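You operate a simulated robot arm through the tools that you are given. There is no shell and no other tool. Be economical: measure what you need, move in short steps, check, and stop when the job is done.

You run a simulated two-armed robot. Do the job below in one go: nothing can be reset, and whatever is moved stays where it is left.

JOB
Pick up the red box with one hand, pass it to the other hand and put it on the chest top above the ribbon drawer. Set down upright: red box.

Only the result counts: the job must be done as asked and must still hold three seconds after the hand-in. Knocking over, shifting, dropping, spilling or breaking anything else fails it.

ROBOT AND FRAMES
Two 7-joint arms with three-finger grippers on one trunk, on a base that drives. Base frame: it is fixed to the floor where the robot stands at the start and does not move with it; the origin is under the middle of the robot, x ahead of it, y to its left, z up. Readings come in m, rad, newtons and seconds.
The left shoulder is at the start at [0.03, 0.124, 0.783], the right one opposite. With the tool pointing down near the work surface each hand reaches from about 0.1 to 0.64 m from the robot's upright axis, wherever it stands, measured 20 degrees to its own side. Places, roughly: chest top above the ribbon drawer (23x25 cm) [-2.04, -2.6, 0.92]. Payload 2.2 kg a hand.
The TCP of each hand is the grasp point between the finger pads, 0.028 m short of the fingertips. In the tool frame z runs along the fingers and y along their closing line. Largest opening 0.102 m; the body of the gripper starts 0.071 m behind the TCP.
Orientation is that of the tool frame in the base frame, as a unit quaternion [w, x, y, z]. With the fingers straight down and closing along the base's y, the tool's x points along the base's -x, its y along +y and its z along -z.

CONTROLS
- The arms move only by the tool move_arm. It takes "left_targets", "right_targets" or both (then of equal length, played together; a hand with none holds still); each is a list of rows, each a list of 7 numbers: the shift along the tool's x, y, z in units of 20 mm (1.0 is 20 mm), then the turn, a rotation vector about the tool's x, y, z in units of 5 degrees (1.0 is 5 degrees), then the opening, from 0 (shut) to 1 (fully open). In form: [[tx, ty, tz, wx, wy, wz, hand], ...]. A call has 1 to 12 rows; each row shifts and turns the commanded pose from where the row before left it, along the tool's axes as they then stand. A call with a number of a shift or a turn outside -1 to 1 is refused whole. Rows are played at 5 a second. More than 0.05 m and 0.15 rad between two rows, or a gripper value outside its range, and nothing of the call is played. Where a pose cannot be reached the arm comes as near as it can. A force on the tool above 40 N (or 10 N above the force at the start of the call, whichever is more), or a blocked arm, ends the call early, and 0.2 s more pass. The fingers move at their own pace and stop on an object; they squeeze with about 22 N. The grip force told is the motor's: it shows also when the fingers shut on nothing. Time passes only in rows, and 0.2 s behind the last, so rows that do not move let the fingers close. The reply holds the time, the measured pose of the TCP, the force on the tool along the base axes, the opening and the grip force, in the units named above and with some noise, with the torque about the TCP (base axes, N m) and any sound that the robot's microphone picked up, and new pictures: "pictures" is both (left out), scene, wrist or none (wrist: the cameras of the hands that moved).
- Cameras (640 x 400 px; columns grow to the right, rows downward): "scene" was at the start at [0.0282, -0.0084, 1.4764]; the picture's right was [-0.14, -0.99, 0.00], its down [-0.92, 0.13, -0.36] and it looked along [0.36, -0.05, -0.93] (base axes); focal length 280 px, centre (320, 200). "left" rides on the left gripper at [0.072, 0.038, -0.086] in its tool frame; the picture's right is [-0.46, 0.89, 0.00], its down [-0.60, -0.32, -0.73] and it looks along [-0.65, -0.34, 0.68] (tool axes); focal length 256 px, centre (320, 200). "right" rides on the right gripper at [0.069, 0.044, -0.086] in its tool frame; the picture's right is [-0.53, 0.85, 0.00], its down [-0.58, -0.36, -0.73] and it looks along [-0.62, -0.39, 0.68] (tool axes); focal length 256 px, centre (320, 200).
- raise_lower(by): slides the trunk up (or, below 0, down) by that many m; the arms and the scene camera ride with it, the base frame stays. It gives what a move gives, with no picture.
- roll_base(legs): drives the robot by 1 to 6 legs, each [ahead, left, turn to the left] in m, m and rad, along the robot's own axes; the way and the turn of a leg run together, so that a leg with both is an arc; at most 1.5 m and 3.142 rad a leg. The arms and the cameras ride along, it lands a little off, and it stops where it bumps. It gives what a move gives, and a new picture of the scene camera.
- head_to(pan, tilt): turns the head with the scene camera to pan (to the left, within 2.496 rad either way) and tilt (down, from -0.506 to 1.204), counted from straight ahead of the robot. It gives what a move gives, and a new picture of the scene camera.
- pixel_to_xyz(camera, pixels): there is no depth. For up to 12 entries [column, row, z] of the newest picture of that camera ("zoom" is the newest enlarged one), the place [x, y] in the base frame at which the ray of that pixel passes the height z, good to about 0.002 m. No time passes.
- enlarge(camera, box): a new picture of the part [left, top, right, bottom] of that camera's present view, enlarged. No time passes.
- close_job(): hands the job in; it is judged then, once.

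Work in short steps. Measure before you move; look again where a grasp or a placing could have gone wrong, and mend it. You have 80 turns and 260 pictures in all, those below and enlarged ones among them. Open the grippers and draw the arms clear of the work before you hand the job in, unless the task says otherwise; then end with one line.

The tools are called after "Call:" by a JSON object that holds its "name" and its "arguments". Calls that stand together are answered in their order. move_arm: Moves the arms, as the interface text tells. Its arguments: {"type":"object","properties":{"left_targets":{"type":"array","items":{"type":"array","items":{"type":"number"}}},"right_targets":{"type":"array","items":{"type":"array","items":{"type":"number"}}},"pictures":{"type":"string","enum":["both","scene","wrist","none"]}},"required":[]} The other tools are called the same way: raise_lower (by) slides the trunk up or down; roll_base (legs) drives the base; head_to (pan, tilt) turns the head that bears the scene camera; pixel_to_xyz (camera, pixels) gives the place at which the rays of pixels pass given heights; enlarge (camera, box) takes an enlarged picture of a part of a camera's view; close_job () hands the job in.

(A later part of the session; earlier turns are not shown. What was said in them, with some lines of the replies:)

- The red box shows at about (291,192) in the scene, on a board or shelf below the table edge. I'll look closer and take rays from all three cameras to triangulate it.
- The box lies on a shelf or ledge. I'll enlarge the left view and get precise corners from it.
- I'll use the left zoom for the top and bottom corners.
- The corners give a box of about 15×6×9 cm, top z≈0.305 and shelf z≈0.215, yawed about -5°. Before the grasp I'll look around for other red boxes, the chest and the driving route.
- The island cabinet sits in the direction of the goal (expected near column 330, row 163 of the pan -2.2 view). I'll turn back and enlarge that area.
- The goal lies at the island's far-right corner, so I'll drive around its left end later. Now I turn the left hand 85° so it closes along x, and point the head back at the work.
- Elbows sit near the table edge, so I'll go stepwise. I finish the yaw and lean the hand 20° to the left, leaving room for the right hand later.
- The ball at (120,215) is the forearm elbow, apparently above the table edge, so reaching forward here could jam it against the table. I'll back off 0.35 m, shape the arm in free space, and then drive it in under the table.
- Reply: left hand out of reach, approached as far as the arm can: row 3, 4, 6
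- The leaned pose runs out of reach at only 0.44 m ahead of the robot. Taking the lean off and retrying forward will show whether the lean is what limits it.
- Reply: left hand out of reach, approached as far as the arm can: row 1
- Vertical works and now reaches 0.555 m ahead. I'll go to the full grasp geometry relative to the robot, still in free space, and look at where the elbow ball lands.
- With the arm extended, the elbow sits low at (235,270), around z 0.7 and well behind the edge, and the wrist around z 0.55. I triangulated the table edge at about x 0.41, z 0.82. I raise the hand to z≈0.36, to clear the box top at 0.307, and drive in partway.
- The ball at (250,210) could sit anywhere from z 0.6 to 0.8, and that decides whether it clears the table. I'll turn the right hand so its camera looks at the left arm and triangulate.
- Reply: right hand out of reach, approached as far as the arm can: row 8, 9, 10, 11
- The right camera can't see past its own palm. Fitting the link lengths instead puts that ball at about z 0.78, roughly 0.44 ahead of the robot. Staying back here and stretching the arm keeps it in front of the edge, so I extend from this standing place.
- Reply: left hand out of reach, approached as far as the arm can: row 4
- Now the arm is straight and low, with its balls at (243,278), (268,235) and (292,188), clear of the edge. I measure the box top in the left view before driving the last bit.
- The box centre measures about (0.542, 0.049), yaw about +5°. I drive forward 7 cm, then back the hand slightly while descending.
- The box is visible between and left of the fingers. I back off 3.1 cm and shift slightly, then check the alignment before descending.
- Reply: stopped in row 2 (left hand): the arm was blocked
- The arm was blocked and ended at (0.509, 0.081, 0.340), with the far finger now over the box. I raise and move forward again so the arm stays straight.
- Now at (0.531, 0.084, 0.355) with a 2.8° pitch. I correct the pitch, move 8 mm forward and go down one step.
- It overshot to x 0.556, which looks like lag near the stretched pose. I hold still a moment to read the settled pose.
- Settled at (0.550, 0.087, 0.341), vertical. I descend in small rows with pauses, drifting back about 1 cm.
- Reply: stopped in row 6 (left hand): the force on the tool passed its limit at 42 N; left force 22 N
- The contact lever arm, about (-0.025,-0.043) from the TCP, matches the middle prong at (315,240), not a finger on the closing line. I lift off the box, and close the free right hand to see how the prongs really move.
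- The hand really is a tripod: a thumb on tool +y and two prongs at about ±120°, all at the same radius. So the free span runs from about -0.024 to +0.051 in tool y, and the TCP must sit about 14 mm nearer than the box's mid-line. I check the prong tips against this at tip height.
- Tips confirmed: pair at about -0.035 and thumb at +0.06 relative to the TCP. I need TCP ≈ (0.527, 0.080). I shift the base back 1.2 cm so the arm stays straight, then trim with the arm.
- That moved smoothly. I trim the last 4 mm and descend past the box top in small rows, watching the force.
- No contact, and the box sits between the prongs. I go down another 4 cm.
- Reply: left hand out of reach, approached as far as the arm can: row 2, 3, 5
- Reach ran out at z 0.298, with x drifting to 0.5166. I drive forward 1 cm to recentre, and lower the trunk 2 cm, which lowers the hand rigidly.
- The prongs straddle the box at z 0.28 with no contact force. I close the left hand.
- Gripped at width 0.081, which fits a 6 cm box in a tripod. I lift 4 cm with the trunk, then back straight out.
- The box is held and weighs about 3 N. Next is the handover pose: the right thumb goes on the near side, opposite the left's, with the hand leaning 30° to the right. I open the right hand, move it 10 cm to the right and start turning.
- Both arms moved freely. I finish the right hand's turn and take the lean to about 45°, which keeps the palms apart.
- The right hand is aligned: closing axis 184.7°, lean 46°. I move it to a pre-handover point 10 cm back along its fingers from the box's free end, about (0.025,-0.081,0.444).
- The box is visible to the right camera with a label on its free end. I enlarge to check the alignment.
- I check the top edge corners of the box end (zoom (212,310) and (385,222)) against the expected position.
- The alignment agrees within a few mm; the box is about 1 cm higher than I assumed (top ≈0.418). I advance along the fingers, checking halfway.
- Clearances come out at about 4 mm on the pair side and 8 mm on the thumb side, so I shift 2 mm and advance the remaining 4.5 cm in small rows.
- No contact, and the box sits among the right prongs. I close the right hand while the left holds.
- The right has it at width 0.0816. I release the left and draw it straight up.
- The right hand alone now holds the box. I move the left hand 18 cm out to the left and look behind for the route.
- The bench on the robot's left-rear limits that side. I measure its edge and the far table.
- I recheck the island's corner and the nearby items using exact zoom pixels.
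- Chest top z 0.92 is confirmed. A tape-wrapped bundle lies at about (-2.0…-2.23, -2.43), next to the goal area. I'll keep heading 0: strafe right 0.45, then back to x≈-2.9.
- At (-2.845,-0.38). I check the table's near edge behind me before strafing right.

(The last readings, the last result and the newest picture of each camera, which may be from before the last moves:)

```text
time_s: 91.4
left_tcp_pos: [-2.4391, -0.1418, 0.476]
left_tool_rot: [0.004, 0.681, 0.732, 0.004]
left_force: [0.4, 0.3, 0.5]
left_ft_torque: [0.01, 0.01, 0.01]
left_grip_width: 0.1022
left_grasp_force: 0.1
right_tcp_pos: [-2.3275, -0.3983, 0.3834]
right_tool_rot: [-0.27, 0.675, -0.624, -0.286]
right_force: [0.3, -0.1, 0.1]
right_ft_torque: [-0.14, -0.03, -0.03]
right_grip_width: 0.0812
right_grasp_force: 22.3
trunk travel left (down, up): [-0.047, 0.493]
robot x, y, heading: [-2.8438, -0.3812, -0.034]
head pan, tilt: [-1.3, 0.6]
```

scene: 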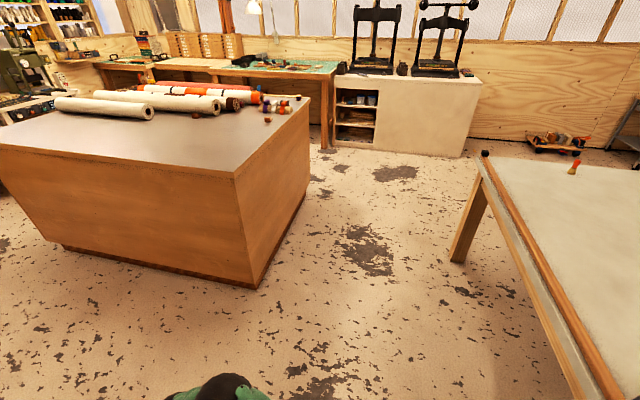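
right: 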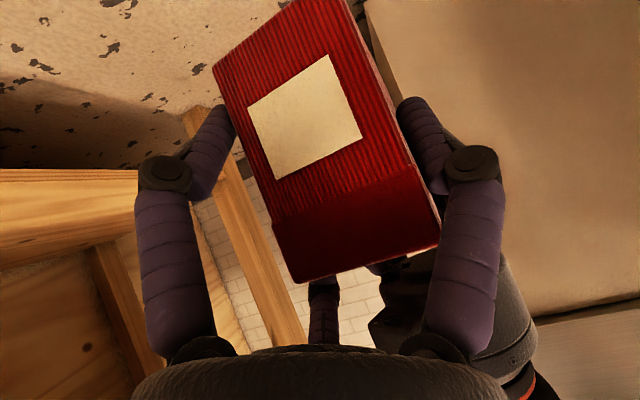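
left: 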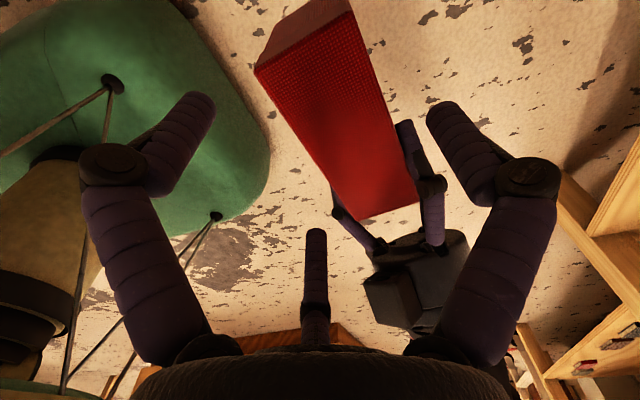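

The corridor is clear. I square up the heading, back another 7 cm and strafe right to y≈-2.6.

Call:
{"name": "roll_base", "arguments": {"legs": [[-0.07, 0, 0.033], [0, -1.1, 0], [0, -1.12, 0]]}}

Call:
{"name": "head_to", "arguments": {"pan": 0.0, "tilt": 0.6}}

```text
time_s: 102.9
left_tcp_pos: [-2.4871, -2.3061, 0.4758]
left_tool_rot: [0.004, 0.655, 0.755, 0.004]
left_force: [-0.6, 0.0, 0.5]
left_ft_torque: [0.02, 0.01, 0.01]
left_grip_width: 0.1018
left_grasp_force: 0.0
right_tcp_pos: [-2.3569, -2.5541, 0.3825]
right_tool_rot: [-0.26, 0.696, -0.6, -0.296]
right_force: [-0.8, -0.1, -0.6]
right_ft_torque: [-0.12, -0.07, 0.0]
right_grip_width: 0.0811
right_grasp_force: 21.6
trunk travel left (down, up): [-0.047, 0.493]
robot x, y, heading: [-2.8711, -2.5702, 0.038]
head pan, tilt: [-1.3, 0.6]
```

scene: 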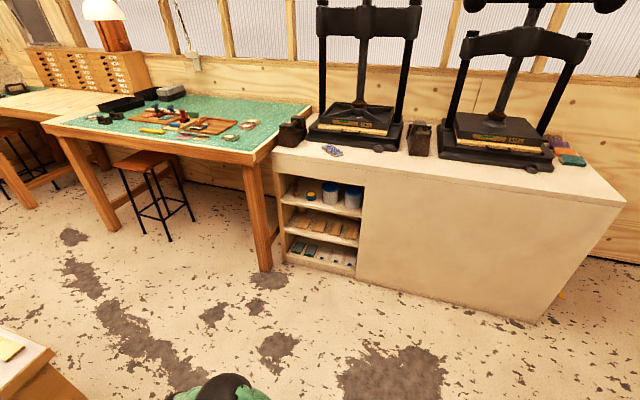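

```text
time_s: 104.4
left_tcp_pos: [-2.4862, -2.3077, 0.4756]
left_tool_rot: [0.004, 0.655, 0.755, 0.005]
left_force: [-0.2, 0.1, -0.4]
left_ft_torque: [0.01, -0.02, 0.01]
left_grip_width: 0.1018
left_grasp_force: 0.1
right_tcp_pos: [-2.3571, -2.5551, 0.3821]
right_tool_rot: [-0.26, 0.697, -0.6, -0.295]
right_force: [0.9, 0.7, 0.4]
right_ft_torque: [-0.15, -0.07, -0.01]
right_grip_width: 0.0811
right_grasp_force: 22.0
trunk travel left (down, up): [-0.047, 0.493]
robot x, y, heading: [-2.8741, -2.5736, 0.04]
head pan, tilt: [0.0, 0.6]
```

scene: 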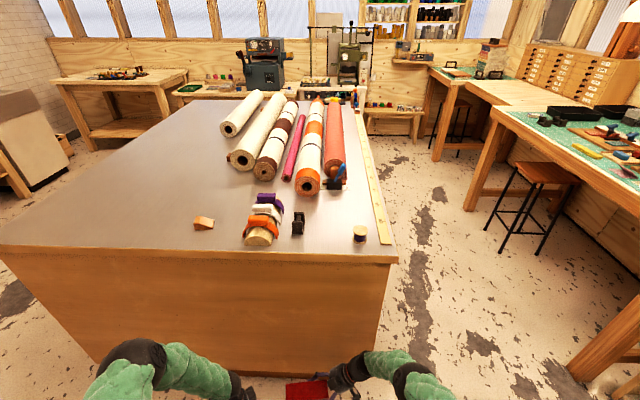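

The chest end is now ahead of me. I measure the items near the goal area.

Call:
{"name": "enlarge", "arguments": {"camera": "scene", "box": [180, 150, 420, 300]}}

Call:
{"name": "pixel_to_xyz", "arguments": {"camera": "scene", "pixels": [[247, 245, 0.92], [272, 243, 0.92], [292, 234, 0.92], [304, 234, 0.92], [360, 241, 0.92], [353, 235, 0.92], [330, 189, 0.92], [309, 194, 0.92], [376, 243, 0.92], [396, 250, 0.92], [320, 254, 0.92], [283, 205, 0.92]]}}

```text
2.67 times, centred on (300, 225) of scene
```

zoom: 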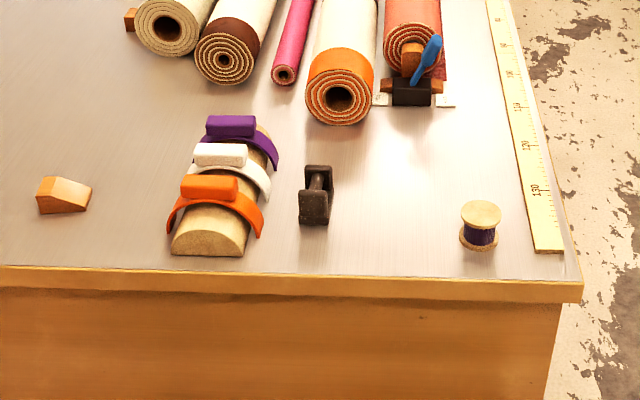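

```text
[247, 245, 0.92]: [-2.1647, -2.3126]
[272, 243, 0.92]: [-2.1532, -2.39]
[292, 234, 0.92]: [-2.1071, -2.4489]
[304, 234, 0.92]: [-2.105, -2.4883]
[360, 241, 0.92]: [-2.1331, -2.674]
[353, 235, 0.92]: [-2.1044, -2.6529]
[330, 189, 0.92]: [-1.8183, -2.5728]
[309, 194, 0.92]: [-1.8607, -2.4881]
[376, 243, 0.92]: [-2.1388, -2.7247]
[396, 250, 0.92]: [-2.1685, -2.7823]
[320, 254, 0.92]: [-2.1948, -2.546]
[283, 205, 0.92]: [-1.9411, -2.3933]
```

The spool sits at about (-2.12,-2.67), the black holder at (-2.09,-2.47) and the roll ends at x≈-1.86. The free spot is around (-2.0,-2.595). I raise both hands with the arms first, pulling the left one back too, then raise the trunk.

Call:
{"name": "move_arm", "arguments": {"left_targets": [[0, -0.5, -0.8, 0, 0, 0, 1], [0, -0.5, -0.8, 0, 0, 0, 1], [0, -0.5, -0.8, 0, 0, 0, 1], [0, -0.5, -0.8, 0, 0, 0, 1], [0, -0.5, -0.8, 0, 0, 0, 1], [0, -0.5, -0.8, 0, 0, 0, 1], [0, 0, -0.8, 0, 0, 0, 1], [0, 0, -0.8, 0, 0, 0, 1], [0, 0, -0.8, 0, 0, 0, 1], [0, 0, -0.8, 0, 0, 0, 1]], "right_targets": [[-0.724, -0.009, -0.69, 0, 0, 0, 0], [-0.724, -0.009, -0.69, 0, 0, 0, 0], [-0.724, -0.009, -0.69, 0, 0, 0, 0], [-0.724, -0.009, -0.69, 0, 0, 0, 0], [-0.724, -0.009, -0.69, 0, 0, 0, 0], [-0.724, -0.009, -0.69, 0, 0, 0, 0], [-0.724, -0.009, -0.69, 0, 0, 0, 0], [-0.724, -0.009, -0.69, 0, 0, 0, 0], [-0.724, -0.009, -0.69, 0, 0, 0, 0], [-0.724, -0.009, -0.69, 0, 0, 0, 0]], "pictures": "scene"}}

Call:
{"name": "raise_lower", "arguments": {"by": 0.49}}

Call:
{"name": "head_to", "arguments": {"pan": 0.0, "tilt": 0.95}}

```text
time_s: 106.6
left_tcp_pos: [-2.5485, -2.3171, 0.6349]
left_tool_rot: [0.003, 0.655, 0.756, 0.004]
left_force: [-0.5, -0.6, -0.3]
left_ft_torque: [0.0, -0.04, 0.0]
left_grip_width: 0.102
left_grasp_force: 0.0
right_tcp_pos: [-2.3558, -2.5552, 0.5824]
right_tool_rot: [-0.26, 0.696, -0.6, -0.296]
right_force: [-0.7, 0.7, -2.7]
right_ft_torque: [-0.17, -0.05, -0.03]
right_grip_width: 0.0809
right_grasp_force: 21.7
trunk travel left (down, up): [-0.047, 0.493]
robot x, y, heading: [-2.8713, -2.5738, 0.039]
head pan, tilt: [0.0, 0.6]
```

scene: 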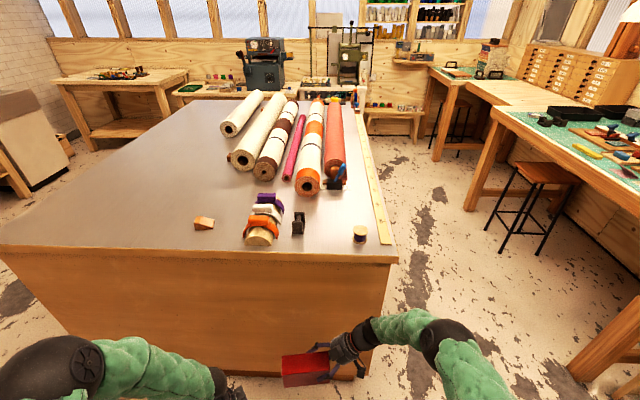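

```text
refused: 0.49 is not a number from -0.4 to 0.4
```

```text
time_s: 107.4
left_tcp_pos: [-2.5477, -2.3161, 0.6343]
left_tool_rot: [0.004, 0.655, 0.756, 0.004]
left_force: [0.8, -0.2, -0.5]
left_ft_torque: [0.01, 0.03, -0.01]
left_grip_width: 0.1021
left_grasp_force: 0.1
right_tcp_pos: [-2.3549, -2.5546, 0.5808]
right_tool_rot: [-0.261, 0.696, -0.599, -0.296]
right_force: [-0.1, -0.8, -2.1]
right_ft_torque: [-0.16, -0.08, -0.06]
right_grip_width: 0.0809
right_grasp_force: 22.0
trunk travel left (down, up): [-0.047, 0.493]
robot x, y, heading: [-2.8703, -2.5729, 0.043]
head pan, tilt: [0.0, 0.949]
```

scene: 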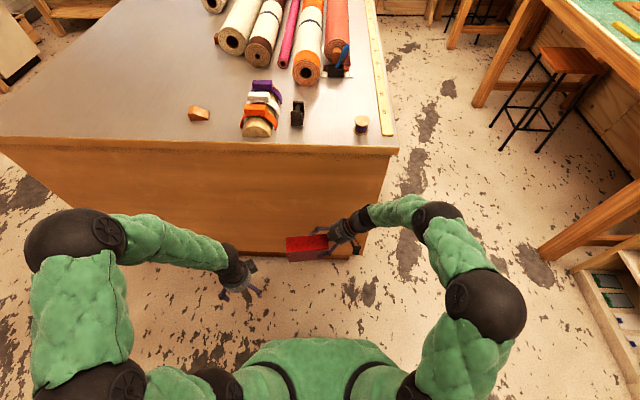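

The limit is 0.4 per call, so I raise in two steps.

Call:
{"name": "raise_lower", "arguments": {"by": 0.4}}

Call:
{"name": "raise_lower", "arguments": {"by": 0.088}}

Call:
{"name": "roll_base", "arguments": {"legs": [[0, 0, -0.09]]}}

Call:
{"name": "move_arm", "arguments": {"right_targets": [[0, 0, 0, 0, 0, 0, 0]], "pictures": "wrist"}}

```text
time_s: 111.2
left_tcp_pos: [-2.5476, -2.317, 1.0336]
left_tool_rot: [0.005, 0.655, 0.755, 0.005]
left_force: [-0.3, 0.2, -0.1]
left_ft_torque: [-0.05, 0.0, -0.01]
left_grip_width: 0.102
left_grasp_force: 0.2
right_tcp_pos: [-2.3551, -2.5555, 0.9813]
right_tool_rot: [-0.26, 0.697, -0.599, -0.297]
right_force: [0.3, 0.7, -3.1]
right_ft_torque: [-0.13, -0.06, -0.02]
right_grip_width: 0.0809
right_grasp_force: 22.1
trunk travel left (down, up): [-0.447, 0.093]
robot x, y, heading: [-2.8756, -2.5708, 0.035]
head pan, tilt: [0.0, 0.949]
```

```text
time_s: 112.5
left_tcp_pos: [-2.5477, -2.316, 1.122]
left_tool_rot: [0.004, 0.655, 0.756, 0.004]
left_force: [-0.7, 0.3, 0.5]
left_ft_torque: [0.0, 0.04, -0.04]
left_grip_width: 0.102
left_grasp_force: 0.0
right_tcp_pos: [-2.3549, -2.5543, 1.0694]
right_tool_rot: [-0.261, 0.696, -0.6, -0.295]
right_force: [-0.6, -0.1, -2.2]
right_ft_torque: [-0.14, -0.03, 0.03]
right_grip_width: 0.0806
right_grasp_force: 22.2
trunk travel left (down, up): [-0.535, 0.005]
robot x, y, heading: [-2.871, -2.5736, 0.041]
head pan, tilt: [0.0, 0.949]
```

```text
time_s: 113.3
left_tcp_pos: [-2.5263, -2.3451, 1.1206]
left_tool_rot: [0.005, 0.687, 0.726, 0.004]
left_force: [0.0, -0.3, -0.5]
left_ft_torque: [0.02, -0.01, 0.02]
left_grip_width: 0.1023
left_grasp_force: 0.0
right_tcp_pos: [-2.3552, -2.5983, 1.0701]
right_tool_rot: [-0.272, 0.671, -0.629, -0.284]
right_force: [-0.4, -0.4, -2.7]
right_ft_torque: [-0.19, -0.06, -0.01]
right_grip_width: 0.0808
right_grasp_force: 22.3
trunk travel left (down, up): [-0.535, 0.005]
robot x, y, heading: [-2.8739, -2.5711, -0.044]
head pan, tilt: [0.0, 0.949]
```

scene: 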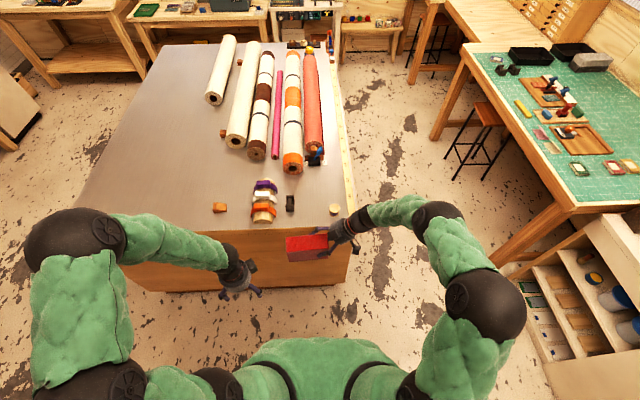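

```text
time_s: 113.7
left_tcp_pos: [-2.5275, -2.3445, 1.1217]
left_tool_rot: [0.004, 0.687, 0.726, 0.003]
left_force: [-0.2, 0.4, -0.3]
left_ft_torque: [0.01, 0.02, 0.04]
left_grip_width: 0.102
left_grasp_force: 0.1
right_tcp_pos: [-2.3549, -2.5994, 1.069]
right_tool_rot: [-0.272, 0.671, -0.629, -0.284]
right_force: [-0.4, 0.7, -2.7]
right_ft_torque: [-0.17, -0.01, 0.01]
right_grip_width: 0.0808
right_grasp_force: 21.5
trunk travel left (down, up): [-0.535, 0.005]
robot x, y, heading: [-2.8726, -2.5712, -0.042]
head pan, tilt: [0.0, 0.949]
```

right: 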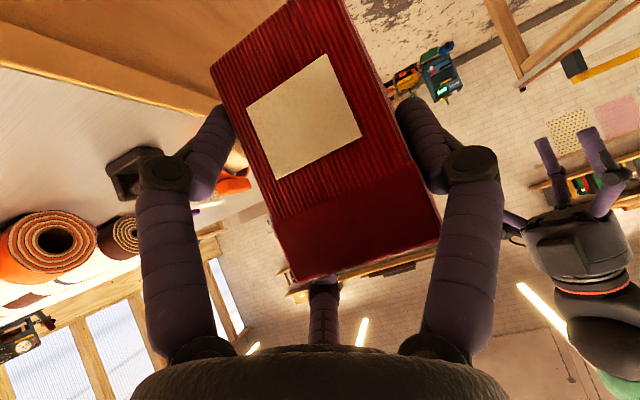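

All is clear above the top (box bottom ≈1.014). I drive in 0.28 m with a 3 cm shift to the right.

Call:
{"name": "roll_base", "arguments": {"legs": [[0.28, -0.029, 0]]}}

```text
time_s: 115.7
left_tcp_pos: [-2.243, -2.3893, 1.1215]
left_tool_rot: [0.003, 0.688, 0.726, 0.005]
left_force: [-0.5, -0.6, -0.3]
left_ft_torque: [0.0, 0.03, 0.01]
left_grip_width: 0.1023
left_grasp_force: 0.1
right_tcp_pos: [-2.0715, -2.643, 1.0699]
right_tool_rot: [-0.274, 0.669, -0.63, -0.284]
right_force: [0.3, -0.2, -3.4]
right_ft_torque: [-0.12, -0.06, 0.01]
right_grip_width: 0.081
right_grasp_force: 22.2
trunk travel left (down, up): [-0.535, 0.005]
robot x, y, heading: [-2.5866, -2.6093, -0.051]
head pan, tilt: [0.0, 0.949]
```

scene: 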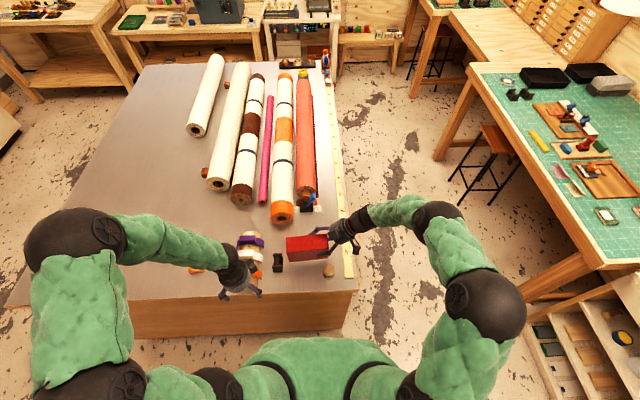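

Box centre is now about (-2.085,-2.598). I extend the arm 8 cm forward and look from above.

Call:
{"name": "move_arm", "arguments": {"right_targets": [[0.045, -1, -0.035, 0, 0, 0, 0], [0.045, -1, -0.035, 0, 0, 0, 0], [0.045, -1, -0.035, 0, 0, 0, 0], [0.045, -1, -0.035, 0, 0, 0, 0], [0, 0, 0, 0, 0, 0, 0]], "pictures": "both"}}

Call:
{"name": "enlarge", "arguments": {"camera": "scene", "box": [210, 190, 370, 300]}}

```text
time_s: 116.9
left_tcp_pos: [-2.2422, -2.3871, 1.1217]
left_tool_rot: [0.004, 0.688, 0.726, 0.004]
left_force: [0.0, 0.4, 0.1]
left_ft_torque: [0.0, -0.01, -0.01]
left_grip_width: 0.1021
left_grasp_force: 0.0
right_tcp_pos: [-1.9925, -2.6419, 1.0679]
right_tool_rot: [-0.273, 0.67, -0.629, -0.285]
right_force: [-0.3, 0.6, -2.1]
right_ft_torque: [-0.12, -0.04, 0.0]
right_grip_width: 0.081
right_grasp_force: 22.4
trunk travel left (down, up): [-0.535, 0.005]
robot x, y, heading: [-2.5833, -2.6087, -0.049]
head pan, tilt: [0.0, 0.949]
```

scene: 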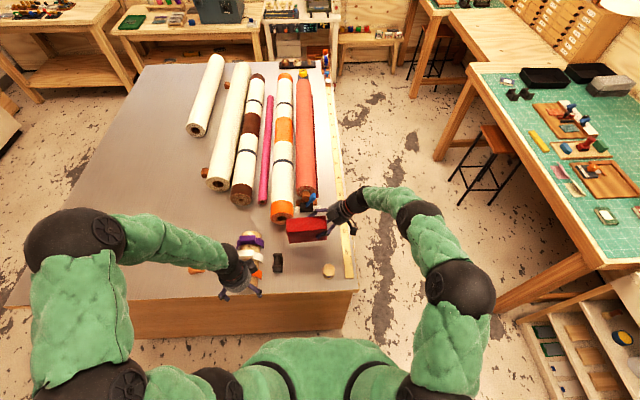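
right: 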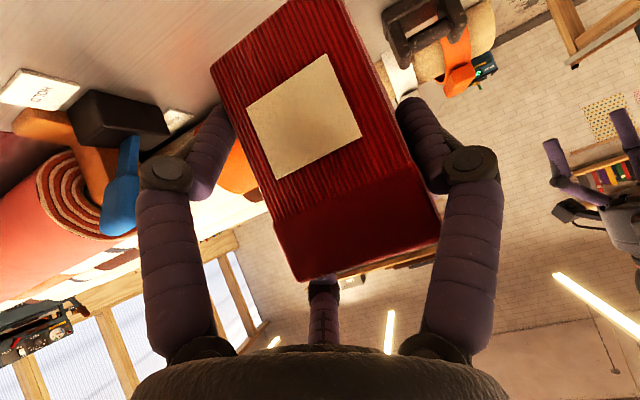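

```text
3.64 times, centred on (290, 245) of scene
```

zoom: 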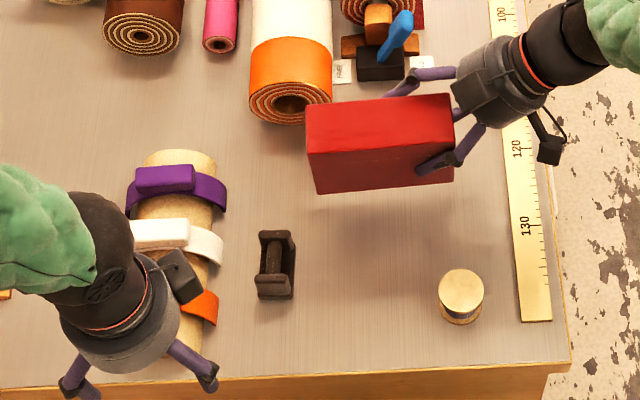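

I measure the roll end, the cart and spool bottoms, and the box's bottom edge in this zoom.

Call:
{"name": "pixel_to_xyz", "arguments": {"camera": "zoom", "pixels": [[285, 124, 0.92], [330, 100, 0.94], [380, 82, 0.92], [405, 78, 0.92], [345, 84, 0.92], [461, 325, 0.92], [460, 290, 0.96], [290, 298, 0.92], [317, 194, 1.013], [453, 181, 1.013], [307, 122, 1.105], [454, 124, 1.105]]}}

```text
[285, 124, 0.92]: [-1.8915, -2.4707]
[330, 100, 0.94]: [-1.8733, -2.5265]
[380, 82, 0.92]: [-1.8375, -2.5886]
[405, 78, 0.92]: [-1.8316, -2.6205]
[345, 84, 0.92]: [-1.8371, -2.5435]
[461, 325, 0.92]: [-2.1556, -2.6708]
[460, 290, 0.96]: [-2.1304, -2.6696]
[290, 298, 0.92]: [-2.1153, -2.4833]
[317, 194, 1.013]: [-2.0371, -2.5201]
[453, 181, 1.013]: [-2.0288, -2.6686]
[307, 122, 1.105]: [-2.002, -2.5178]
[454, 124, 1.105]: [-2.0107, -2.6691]
```

The footprint will be x -2.03…-1.97, y -2.52…-2.67, clear of everything. I lower 7 cm with the trunk, then approach by small rows.

Call:
{"name": "raise_lower", "arguments": {"by": -0.07}}

Call:
{"name": "head_to", "arguments": {"pan": -0.05, "tilt": 0.95}}

Call:
{"name": "enlarge", "arguments": {"camera": "scene", "box": [210, 180, 370, 280]}}

```text
time_s: 118.0
left_tcp_pos: [-2.2421, -2.3886, 1.0513]
left_tool_rot: [0.004, 0.688, 0.726, 0.004]
left_force: [-0.1, 0.5, -0.5]
left_ft_torque: [0.01, -0.01, -0.03]
left_grip_width: 0.1019
left_grasp_force: 0.1
right_tcp_pos: [-1.9917, -2.6426, 0.9974]
right_tool_rot: [-0.273, 0.67, -0.629, -0.284]
right_force: [-0.4, 0.7, -3.4]
right_ft_torque: [-0.13, -0.09, 0.01]
right_grip_width: 0.0809
right_grasp_force: 22.1
trunk travel left (down, up): [-0.465, 0.075]
robot x, y, heading: [-2.589, -2.6116, -0.047]
head pan, tilt: [0.0, 0.949]
```

```text
time_s: 118.6
left_tcp_pos: [-2.2418, -2.3876, 1.0512]
left_tool_rot: [0.003, 0.688, 0.726, 0.004]
left_force: [-0.4, -0.1, -0.2]
left_ft_torque: [-0.01, 0.0, 0.02]
left_grip_width: 0.1021
left_grasp_force: 0.0
right_tcp_pos: [-1.992, -2.6427, 0.9977]
right_tool_rot: [-0.272, 0.67, -0.629, -0.284]
right_force: [0.5, -0.8, -3.3]
right_ft_torque: [-0.16, -0.08, -0.02]
right_grip_width: 0.0809
right_grasp_force: 21.9
trunk travel left (down, up): [-0.465, 0.075]
robot x, y, heading: [-2.5871, -2.6146, -0.055]
head pan, tilt: [-0.051, 0.949]
```

scene: 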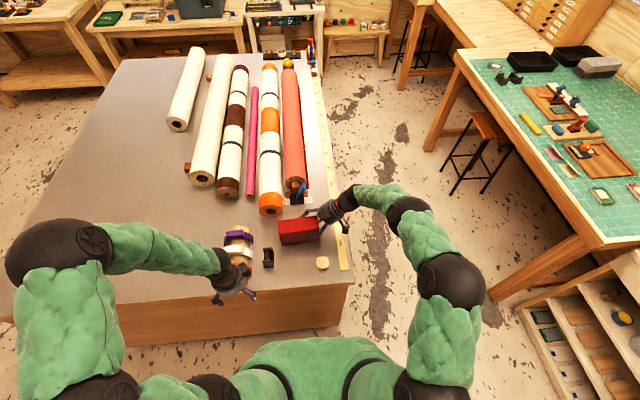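

```text
4.00 times, centred on (290, 230) of scene
```

zoom: 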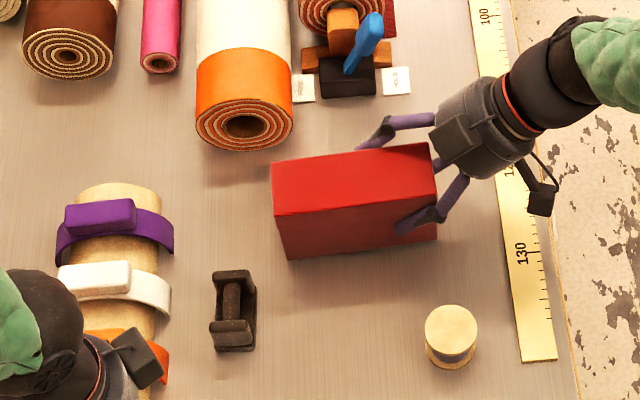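

The box is about 2 cm above the top. The left hand is getting close to the bundle, so I finish with the right arm only, in 4 mm rows.

Call:
{"name": "move_arm", "arguments": {"right_targets": [[0.181, 0.002, 0.172, 0, 0, 0, 0], [0.181, 0.002, 0.172, 0, 0, 0, 0], [0.109, 0.001, 0.103, 0, 0, 0, 0], [0.109, 0.001, 0.103, 0, 0, 0, 0], [0, 0, 0, 0, 0, 0, 0]], "pictures": "none"}}

```text
time_s: 119.8
left_tcp_pos: [-2.2437, -2.389, 1.0522]
left_tool_rot: [0.004, 0.688, 0.726, 0.003]
left_force: [-1.0, 0.3, 0.8]
left_ft_torque: [0.0, -0.02, -0.02]
left_grip_width: 0.1021
left_grasp_force: 0.0
right_tcp_pos: [-1.9907, -2.642, 0.9846]
right_tool_rot: [-0.274, 0.67, -0.63, -0.282]
right_force: [2.6, 1.4, 25.7]
right_ft_torque: [0.33, 1.08, -0.12]
right_grip_width: 0.0819
right_grasp_force: 22.2
trunk travel left (down, up): [-0.465, 0.075]
robot x, y, heading: [-2.5882, -2.615, -0.051]
head pan, tilt: [-0.051, 0.949]
```

Contact at 25 N with TCP z 0.985; the lever arm suggests the near bottom edge touches first. I ease up 3 mm and look.

Call:
{"name": "move_arm", "arguments": {"right_targets": [[-0.08, 0, -0.076, 0, 0, 0, 0], [0, 0, 0, 0, 0, 0, 0]], "pictures": "both"}}

Call:
{"name": "enlarge", "arguments": {"camera": "scene", "box": [250, 190, 370, 270]}}

```text
time_s: 120.4
left_tcp_pos: [-2.2432, -2.3883, 1.052]
left_tool_rot: [0.004, 0.687, 0.726, 0.005]
left_force: [0.2, 0.8, 0.5]
left_ft_torque: [-0.01, 0.0, -0.03]
left_grip_width: 0.102
left_grasp_force: 0.0
right_tcp_pos: [-1.9908, -2.6425, 0.9849]
right_tool_rot: [-0.274, 0.67, -0.63, -0.282]
right_force: [10.8, -0.8, 18.1]
right_ft_torque: [-0.04, 0.11, -0.05]
right_grip_width: 0.0815
right_grasp_force: 22.1
trunk travel left (down, up): [-0.465, 0.075]
robot x, y, heading: [-2.588, -2.6147, -0.05]
head pan, tilt: [-0.051, 0.949]
```

scene: 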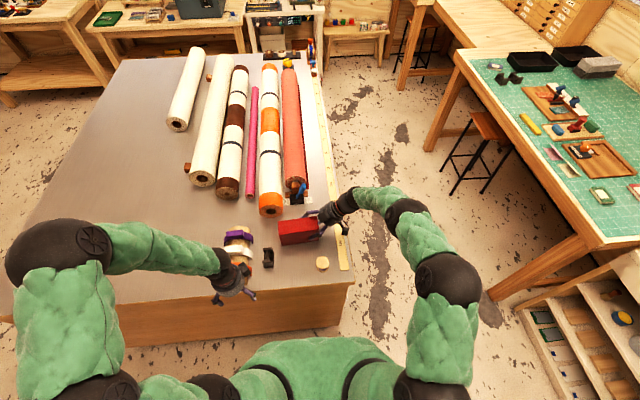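
right: 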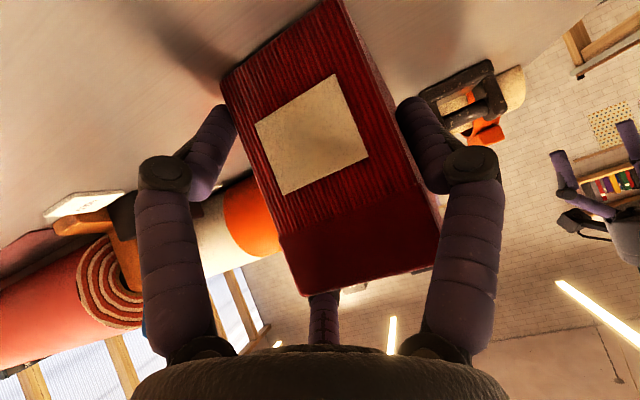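

```text
5.00 times, centred on (310, 230) of scene
```

zoom: 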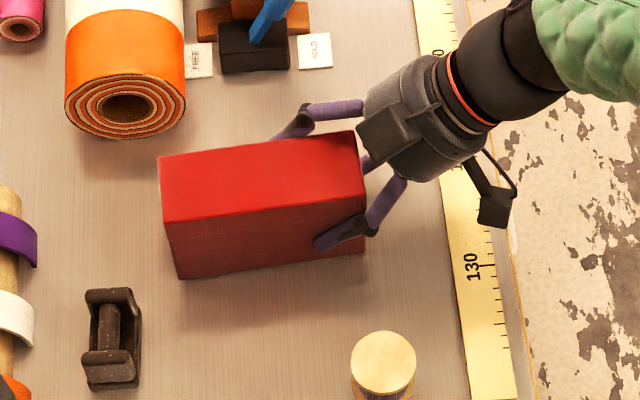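

Still 18 N up and 11 N sideways, so I ease off another 4 mm before opening.

Call:
{"name": "move_arm", "arguments": {"right_targets": [[-0.11, 0, -0.1, 0, 0, 0, 0], [0, 0, 0, 0, 0, 0, 0], [0, 0, 0, 0, 0, 0, 0]], "pictures": "wrist"}}

```text
time_s: 121.2
left_tcp_pos: [-2.2429, -2.3893, 1.0523]
left_tool_rot: [0.003, 0.687, 0.726, 0.004]
left_force: [0.5, 0.2, 0.3]
left_ft_torque: [0.02, 0.03, 0.02]
left_grip_width: 0.1021
left_grasp_force: 0.0
right_tcp_pos: [-1.9951, -2.6415, 0.9845]
right_tool_rot: [-0.271, 0.669, -0.63, -0.285]
right_force: [0.3, 0.9, -3.5]
right_ft_torque: [-0.18, -0.02, 0.03]
right_grip_width: 0.0812
right_grasp_force: 21.6
trunk travel left (down, up): [-0.465, 0.075]
robot x, y, heading: [-2.5892, -2.6123, -0.041]
head pan, tilt: [-0.051, 0.949]
```

right: 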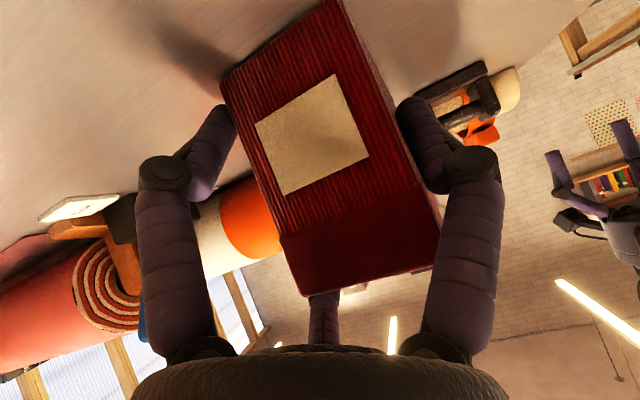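

Now only the weight (-3.5 N), so the box hangs a hair above or just at the surface. I lower by millimetres until it bears.

Call:
{"name": "move_arm", "arguments": {"right_targets": [[0.055, 0, 0.05, 0, 0, 0, 0], [0, 0, 0, 0, 0, 0, 0], [0, 0, 0, 0, 0, 0, 0]], "pictures": "none"}}

```text
time_s: 122.0
left_tcp_pos: [-2.2423, -2.388, 1.0514]
left_tool_rot: [0.004, 0.688, 0.726, 0.004]
left_force: [0.5, -0.4, -0.3]
left_ft_torque: [-0.05, 0.03, -0.04]
left_grip_width: 0.1022
left_grasp_force: 0.1
right_tcp_pos: [-1.9925, -2.6431, 0.9859]
right_tool_rot: [-0.272, 0.67, -0.629, -0.284]
right_force: [-0.2, 0.6, -2.2]
right_ft_torque: [-0.14, 0.0, -0.03]
right_grip_width: 0.0812
right_grasp_force: 21.9
trunk travel left (down, up): [-0.465, 0.075]
robot x, y, heading: [-2.5899, -2.6133, -0.048]
head pan, tilt: [-0.051, 0.949]
```

Call:
{"name": "move_arm", "arguments": {"right_targets": [[0.055, 0, 0.05, 0, 0, 0, 0], [0, 0, 0, 0, 0, 0, 0], [0.04, 0, 0.035, 0, 0, 0, 0], [0, 0, 0, 0, 0, 0, 0]], "pictures": "none"}}

```text
time_s: 123.0
left_tcp_pos: [-2.2428, -2.3885, 1.0518]
left_tool_rot: [0.004, 0.687, 0.726, 0.003]
left_force: [0.6, 0.6, -0.2]
left_ft_torque: [0.05, -0.03, 0.03]
left_grip_width: 0.1019
left_grasp_force: 0.0
right_tcp_pos: [-1.9905, -2.6416, 0.9855]
right_tool_rot: [-0.273, 0.67, -0.629, -0.284]
right_force: [0.8, 0.5, 10.1]
right_ft_torque: [-0.31, 0.44, 0.09]
right_grip_width: 0.0813
right_grasp_force: 22.3
trunk travel left (down, up): [-0.465, 0.075]
robot x, y, heading: [-2.5864, -2.6154, -0.046]
head pan, tilt: [-0.051, 0.949]
```

The box now bears on the top (+10 N). I open the right hand gently.

Call:
{"name": "move_arm", "arguments": {"right_targets": [[0, 0, 0, 0, 0, 0, 0.85], [0, 0, 0, 0, 0, 0, 0.92], [0, 0, 0, 0, 0, 0, 1], [0, 0, 0, 0, 0, 0, 1]], "pictures": "both"}}

Call:
{"name": "enlarge", "arguments": {"camera": "scene", "box": [250, 190, 370, 270]}}

```text
time_s: 124.0
left_tcp_pos: [-2.2423, -2.3883, 1.0518]
left_tool_rot: [0.003, 0.688, 0.726, 0.004]
left_force: [-0.9, -0.9, -0.4]
left_ft_torque: [-0.01, -0.04, 0.02]
left_grip_width: 0.1022
left_grasp_force: 0.1
right_tcp_pos: [-1.9917, -2.641, 0.9841]
right_tool_rot: [-0.273, 0.67, -0.63, -0.283]
right_force: [-0.2, 0.0, -0.3]
right_ft_torque: [0.01, 0.05, -0.01]
right_grip_width: 0.1019
right_grasp_force: 0.1
trunk travel left (down, up): [-0.465, 0.075]
robot x, y, heading: [-2.5855, -2.6131, -0.045]
head pan, tilt: [-0.051, 0.949]
```

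scene: 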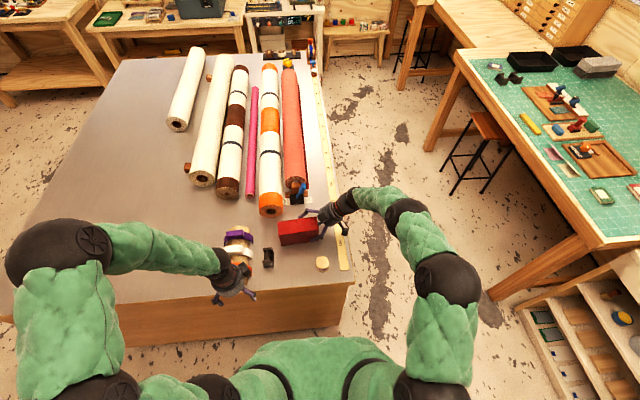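
right: 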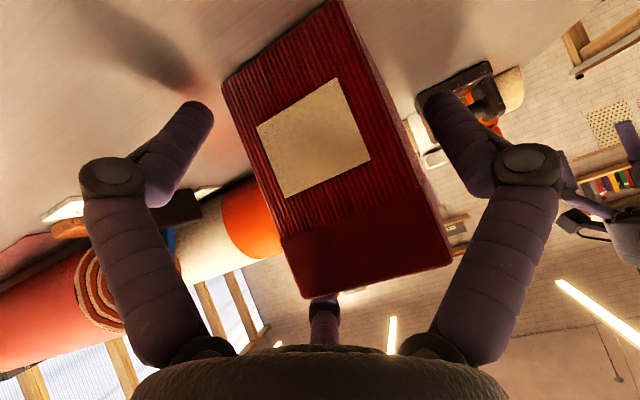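

```text
5.00 times, centred on (310, 230) of scene
```

zoom: 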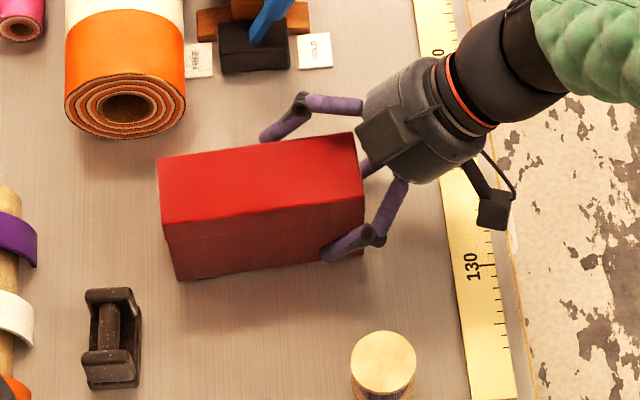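

The box stands released. I withdraw along the fingers, to the right and up.

Call:
{"name": "move_arm", "arguments": {"right_targets": [[0, 0, -0.4, 0, 0, 0, 1], [0, 0, -0.4, 0, 0, 0, 1], [0, 0, -0.5, 0, 0, 0, 1], [0, 0, -0.7, 0, 0, 0, 1], [0, 0, -0.7, 0, 0, 0, 1], [0, 0, -0.8, 0, 0, 0, 1], [0, 0, -0.8, 0, 0, 0, 1], [-0.7, 0, -0.7, 0, 0, 0, 1], [-0.7, 0, -0.7, 0, 0, 0, 1], [-0.7, 0, -0.7, 0, 0, 0, 1]], "pictures": "scene"}}

Call:
{"name": "enlarge", "arguments": {"camera": "scene", "box": [250, 190, 370, 270]}}

```text
time_s: 126.2
left_tcp_pos: [-2.2422, -2.3886, 1.0513]
left_tool_rot: [0.005, 0.688, 0.725, 0.004]
left_force: [-0.9, -0.4, -1.0]
left_ft_torque: [0.04, -0.01, -0.04]
left_grip_width: 0.1022
left_grasp_force: 0.1
right_tcp_pos: [-1.9892, -2.705, 1.102]
right_tool_rot: [-0.273, 0.67, -0.63, -0.283]
right_force: [-0.4, -0.5, 0.3]
right_ft_torque: [0.01, -0.04, -0.01]
right_grip_width: 0.1021
right_grasp_force: 0.1
trunk travel left (down, up): [-0.465, 0.075]
robot x, y, heading: [-2.5897, -2.6126, -0.05]
head pan, tilt: [-0.051, 0.949]
```

scene: 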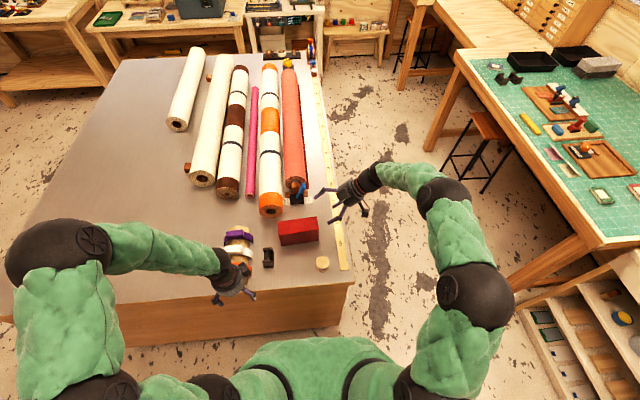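

```text
5.00 times, centred on (310, 230) of scene
```

zoom: 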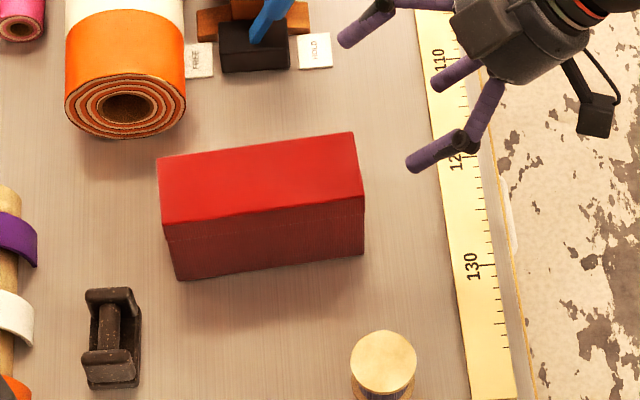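

The box is upright and nothing else has moved. I check its place, raise the trunk and back away.

Call:
{"name": "pixel_to_xyz", "arguments": {"camera": "zoom", "pixels": [[177, 281, 0.92], [364, 254, 0.92], [353, 132, 1.01], [157, 157, 1.01]]}}

Call:
{"name": "raise_lower", "arguments": {"by": 0.07}}

Call:
{"name": "roll_base", "arguments": {"legs": [[-0.35, 0, 0]]}}

```text
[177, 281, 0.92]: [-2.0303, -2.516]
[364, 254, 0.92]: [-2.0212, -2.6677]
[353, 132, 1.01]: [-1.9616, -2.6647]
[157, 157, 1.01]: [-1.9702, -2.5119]
```

```text
time_s: 127.3
left_tcp_pos: [-2.242, -2.3883, 1.1219]
left_tool_rot: [0.003, 0.688, 0.726, 0.004]
left_force: [-0.7, 0.5, -0.1]
left_ft_torque: [-0.04, 0.0, 0.03]
left_grip_width: 0.1019
left_grasp_force: 0.1
right_tcp_pos: [-1.9893, -2.7052, 1.171]
right_tool_rot: [-0.273, 0.669, -0.63, -0.284]
right_force: [-0.3, 0.3, -0.2]
right_ft_torque: [-0.03, 0.03, -0.02]
right_grip_width: 0.1021
right_grasp_force: 0.1
trunk travel left (down, up): [-0.535, 0.005]
robot x, y, heading: [-2.5851, -2.6142, -0.048]
head pan, tilt: [-0.051, 0.949]
```

```text
time_s: 129.6
left_tcp_pos: [-2.5931, -2.3729, 1.1216]
left_tool_rot: [0.004, 0.691, 0.723, 0.005]
left_force: [-0.3, 0.6, 0.5]
left_ft_torque: [0.01, 0.01, -0.01]
left_grip_width: 0.1018
left_grasp_force: 0.1
right_tcp_pos: [-2.3434, -2.6924, 1.1717]
right_tool_rot: [-0.275, 0.666, -0.634, -0.283]
right_force: [0.4, 0.3, 0.4]
right_ft_torque: [0.01, -0.01, 0.03]
right_grip_width: 0.1021
right_grasp_force: 0.1
trunk travel left (down, up): [-0.535, 0.005]
robot x, y, heading: [-2.938, -2.5949, -0.056]
head pan, tilt: [-0.051, 0.949]
```

scene: 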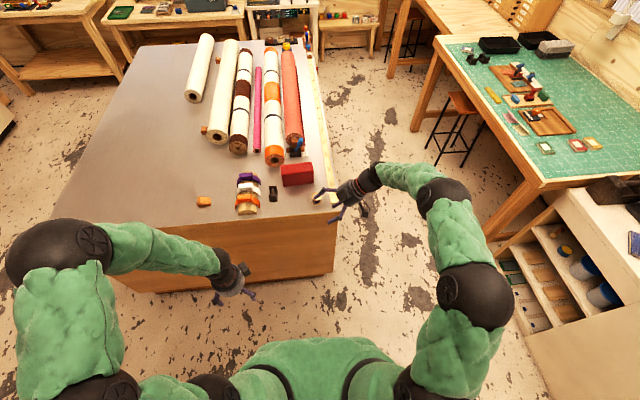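

The box stands upright at about (-1.996,-2.59) inside the goal area, with both grippers open and clear. I hand the job in.

Call:
{"name": "close_job", "arguments": {}}

```text
The job is handed in.
```

The left hand picked up the red box and passed it to the right hand, which set it down upright on the chest top above the ribbon drawer. The box's centre is at about (-2.00, -2.59). Nothing else looked moved in the last pictures, and both grippers are open and clear.
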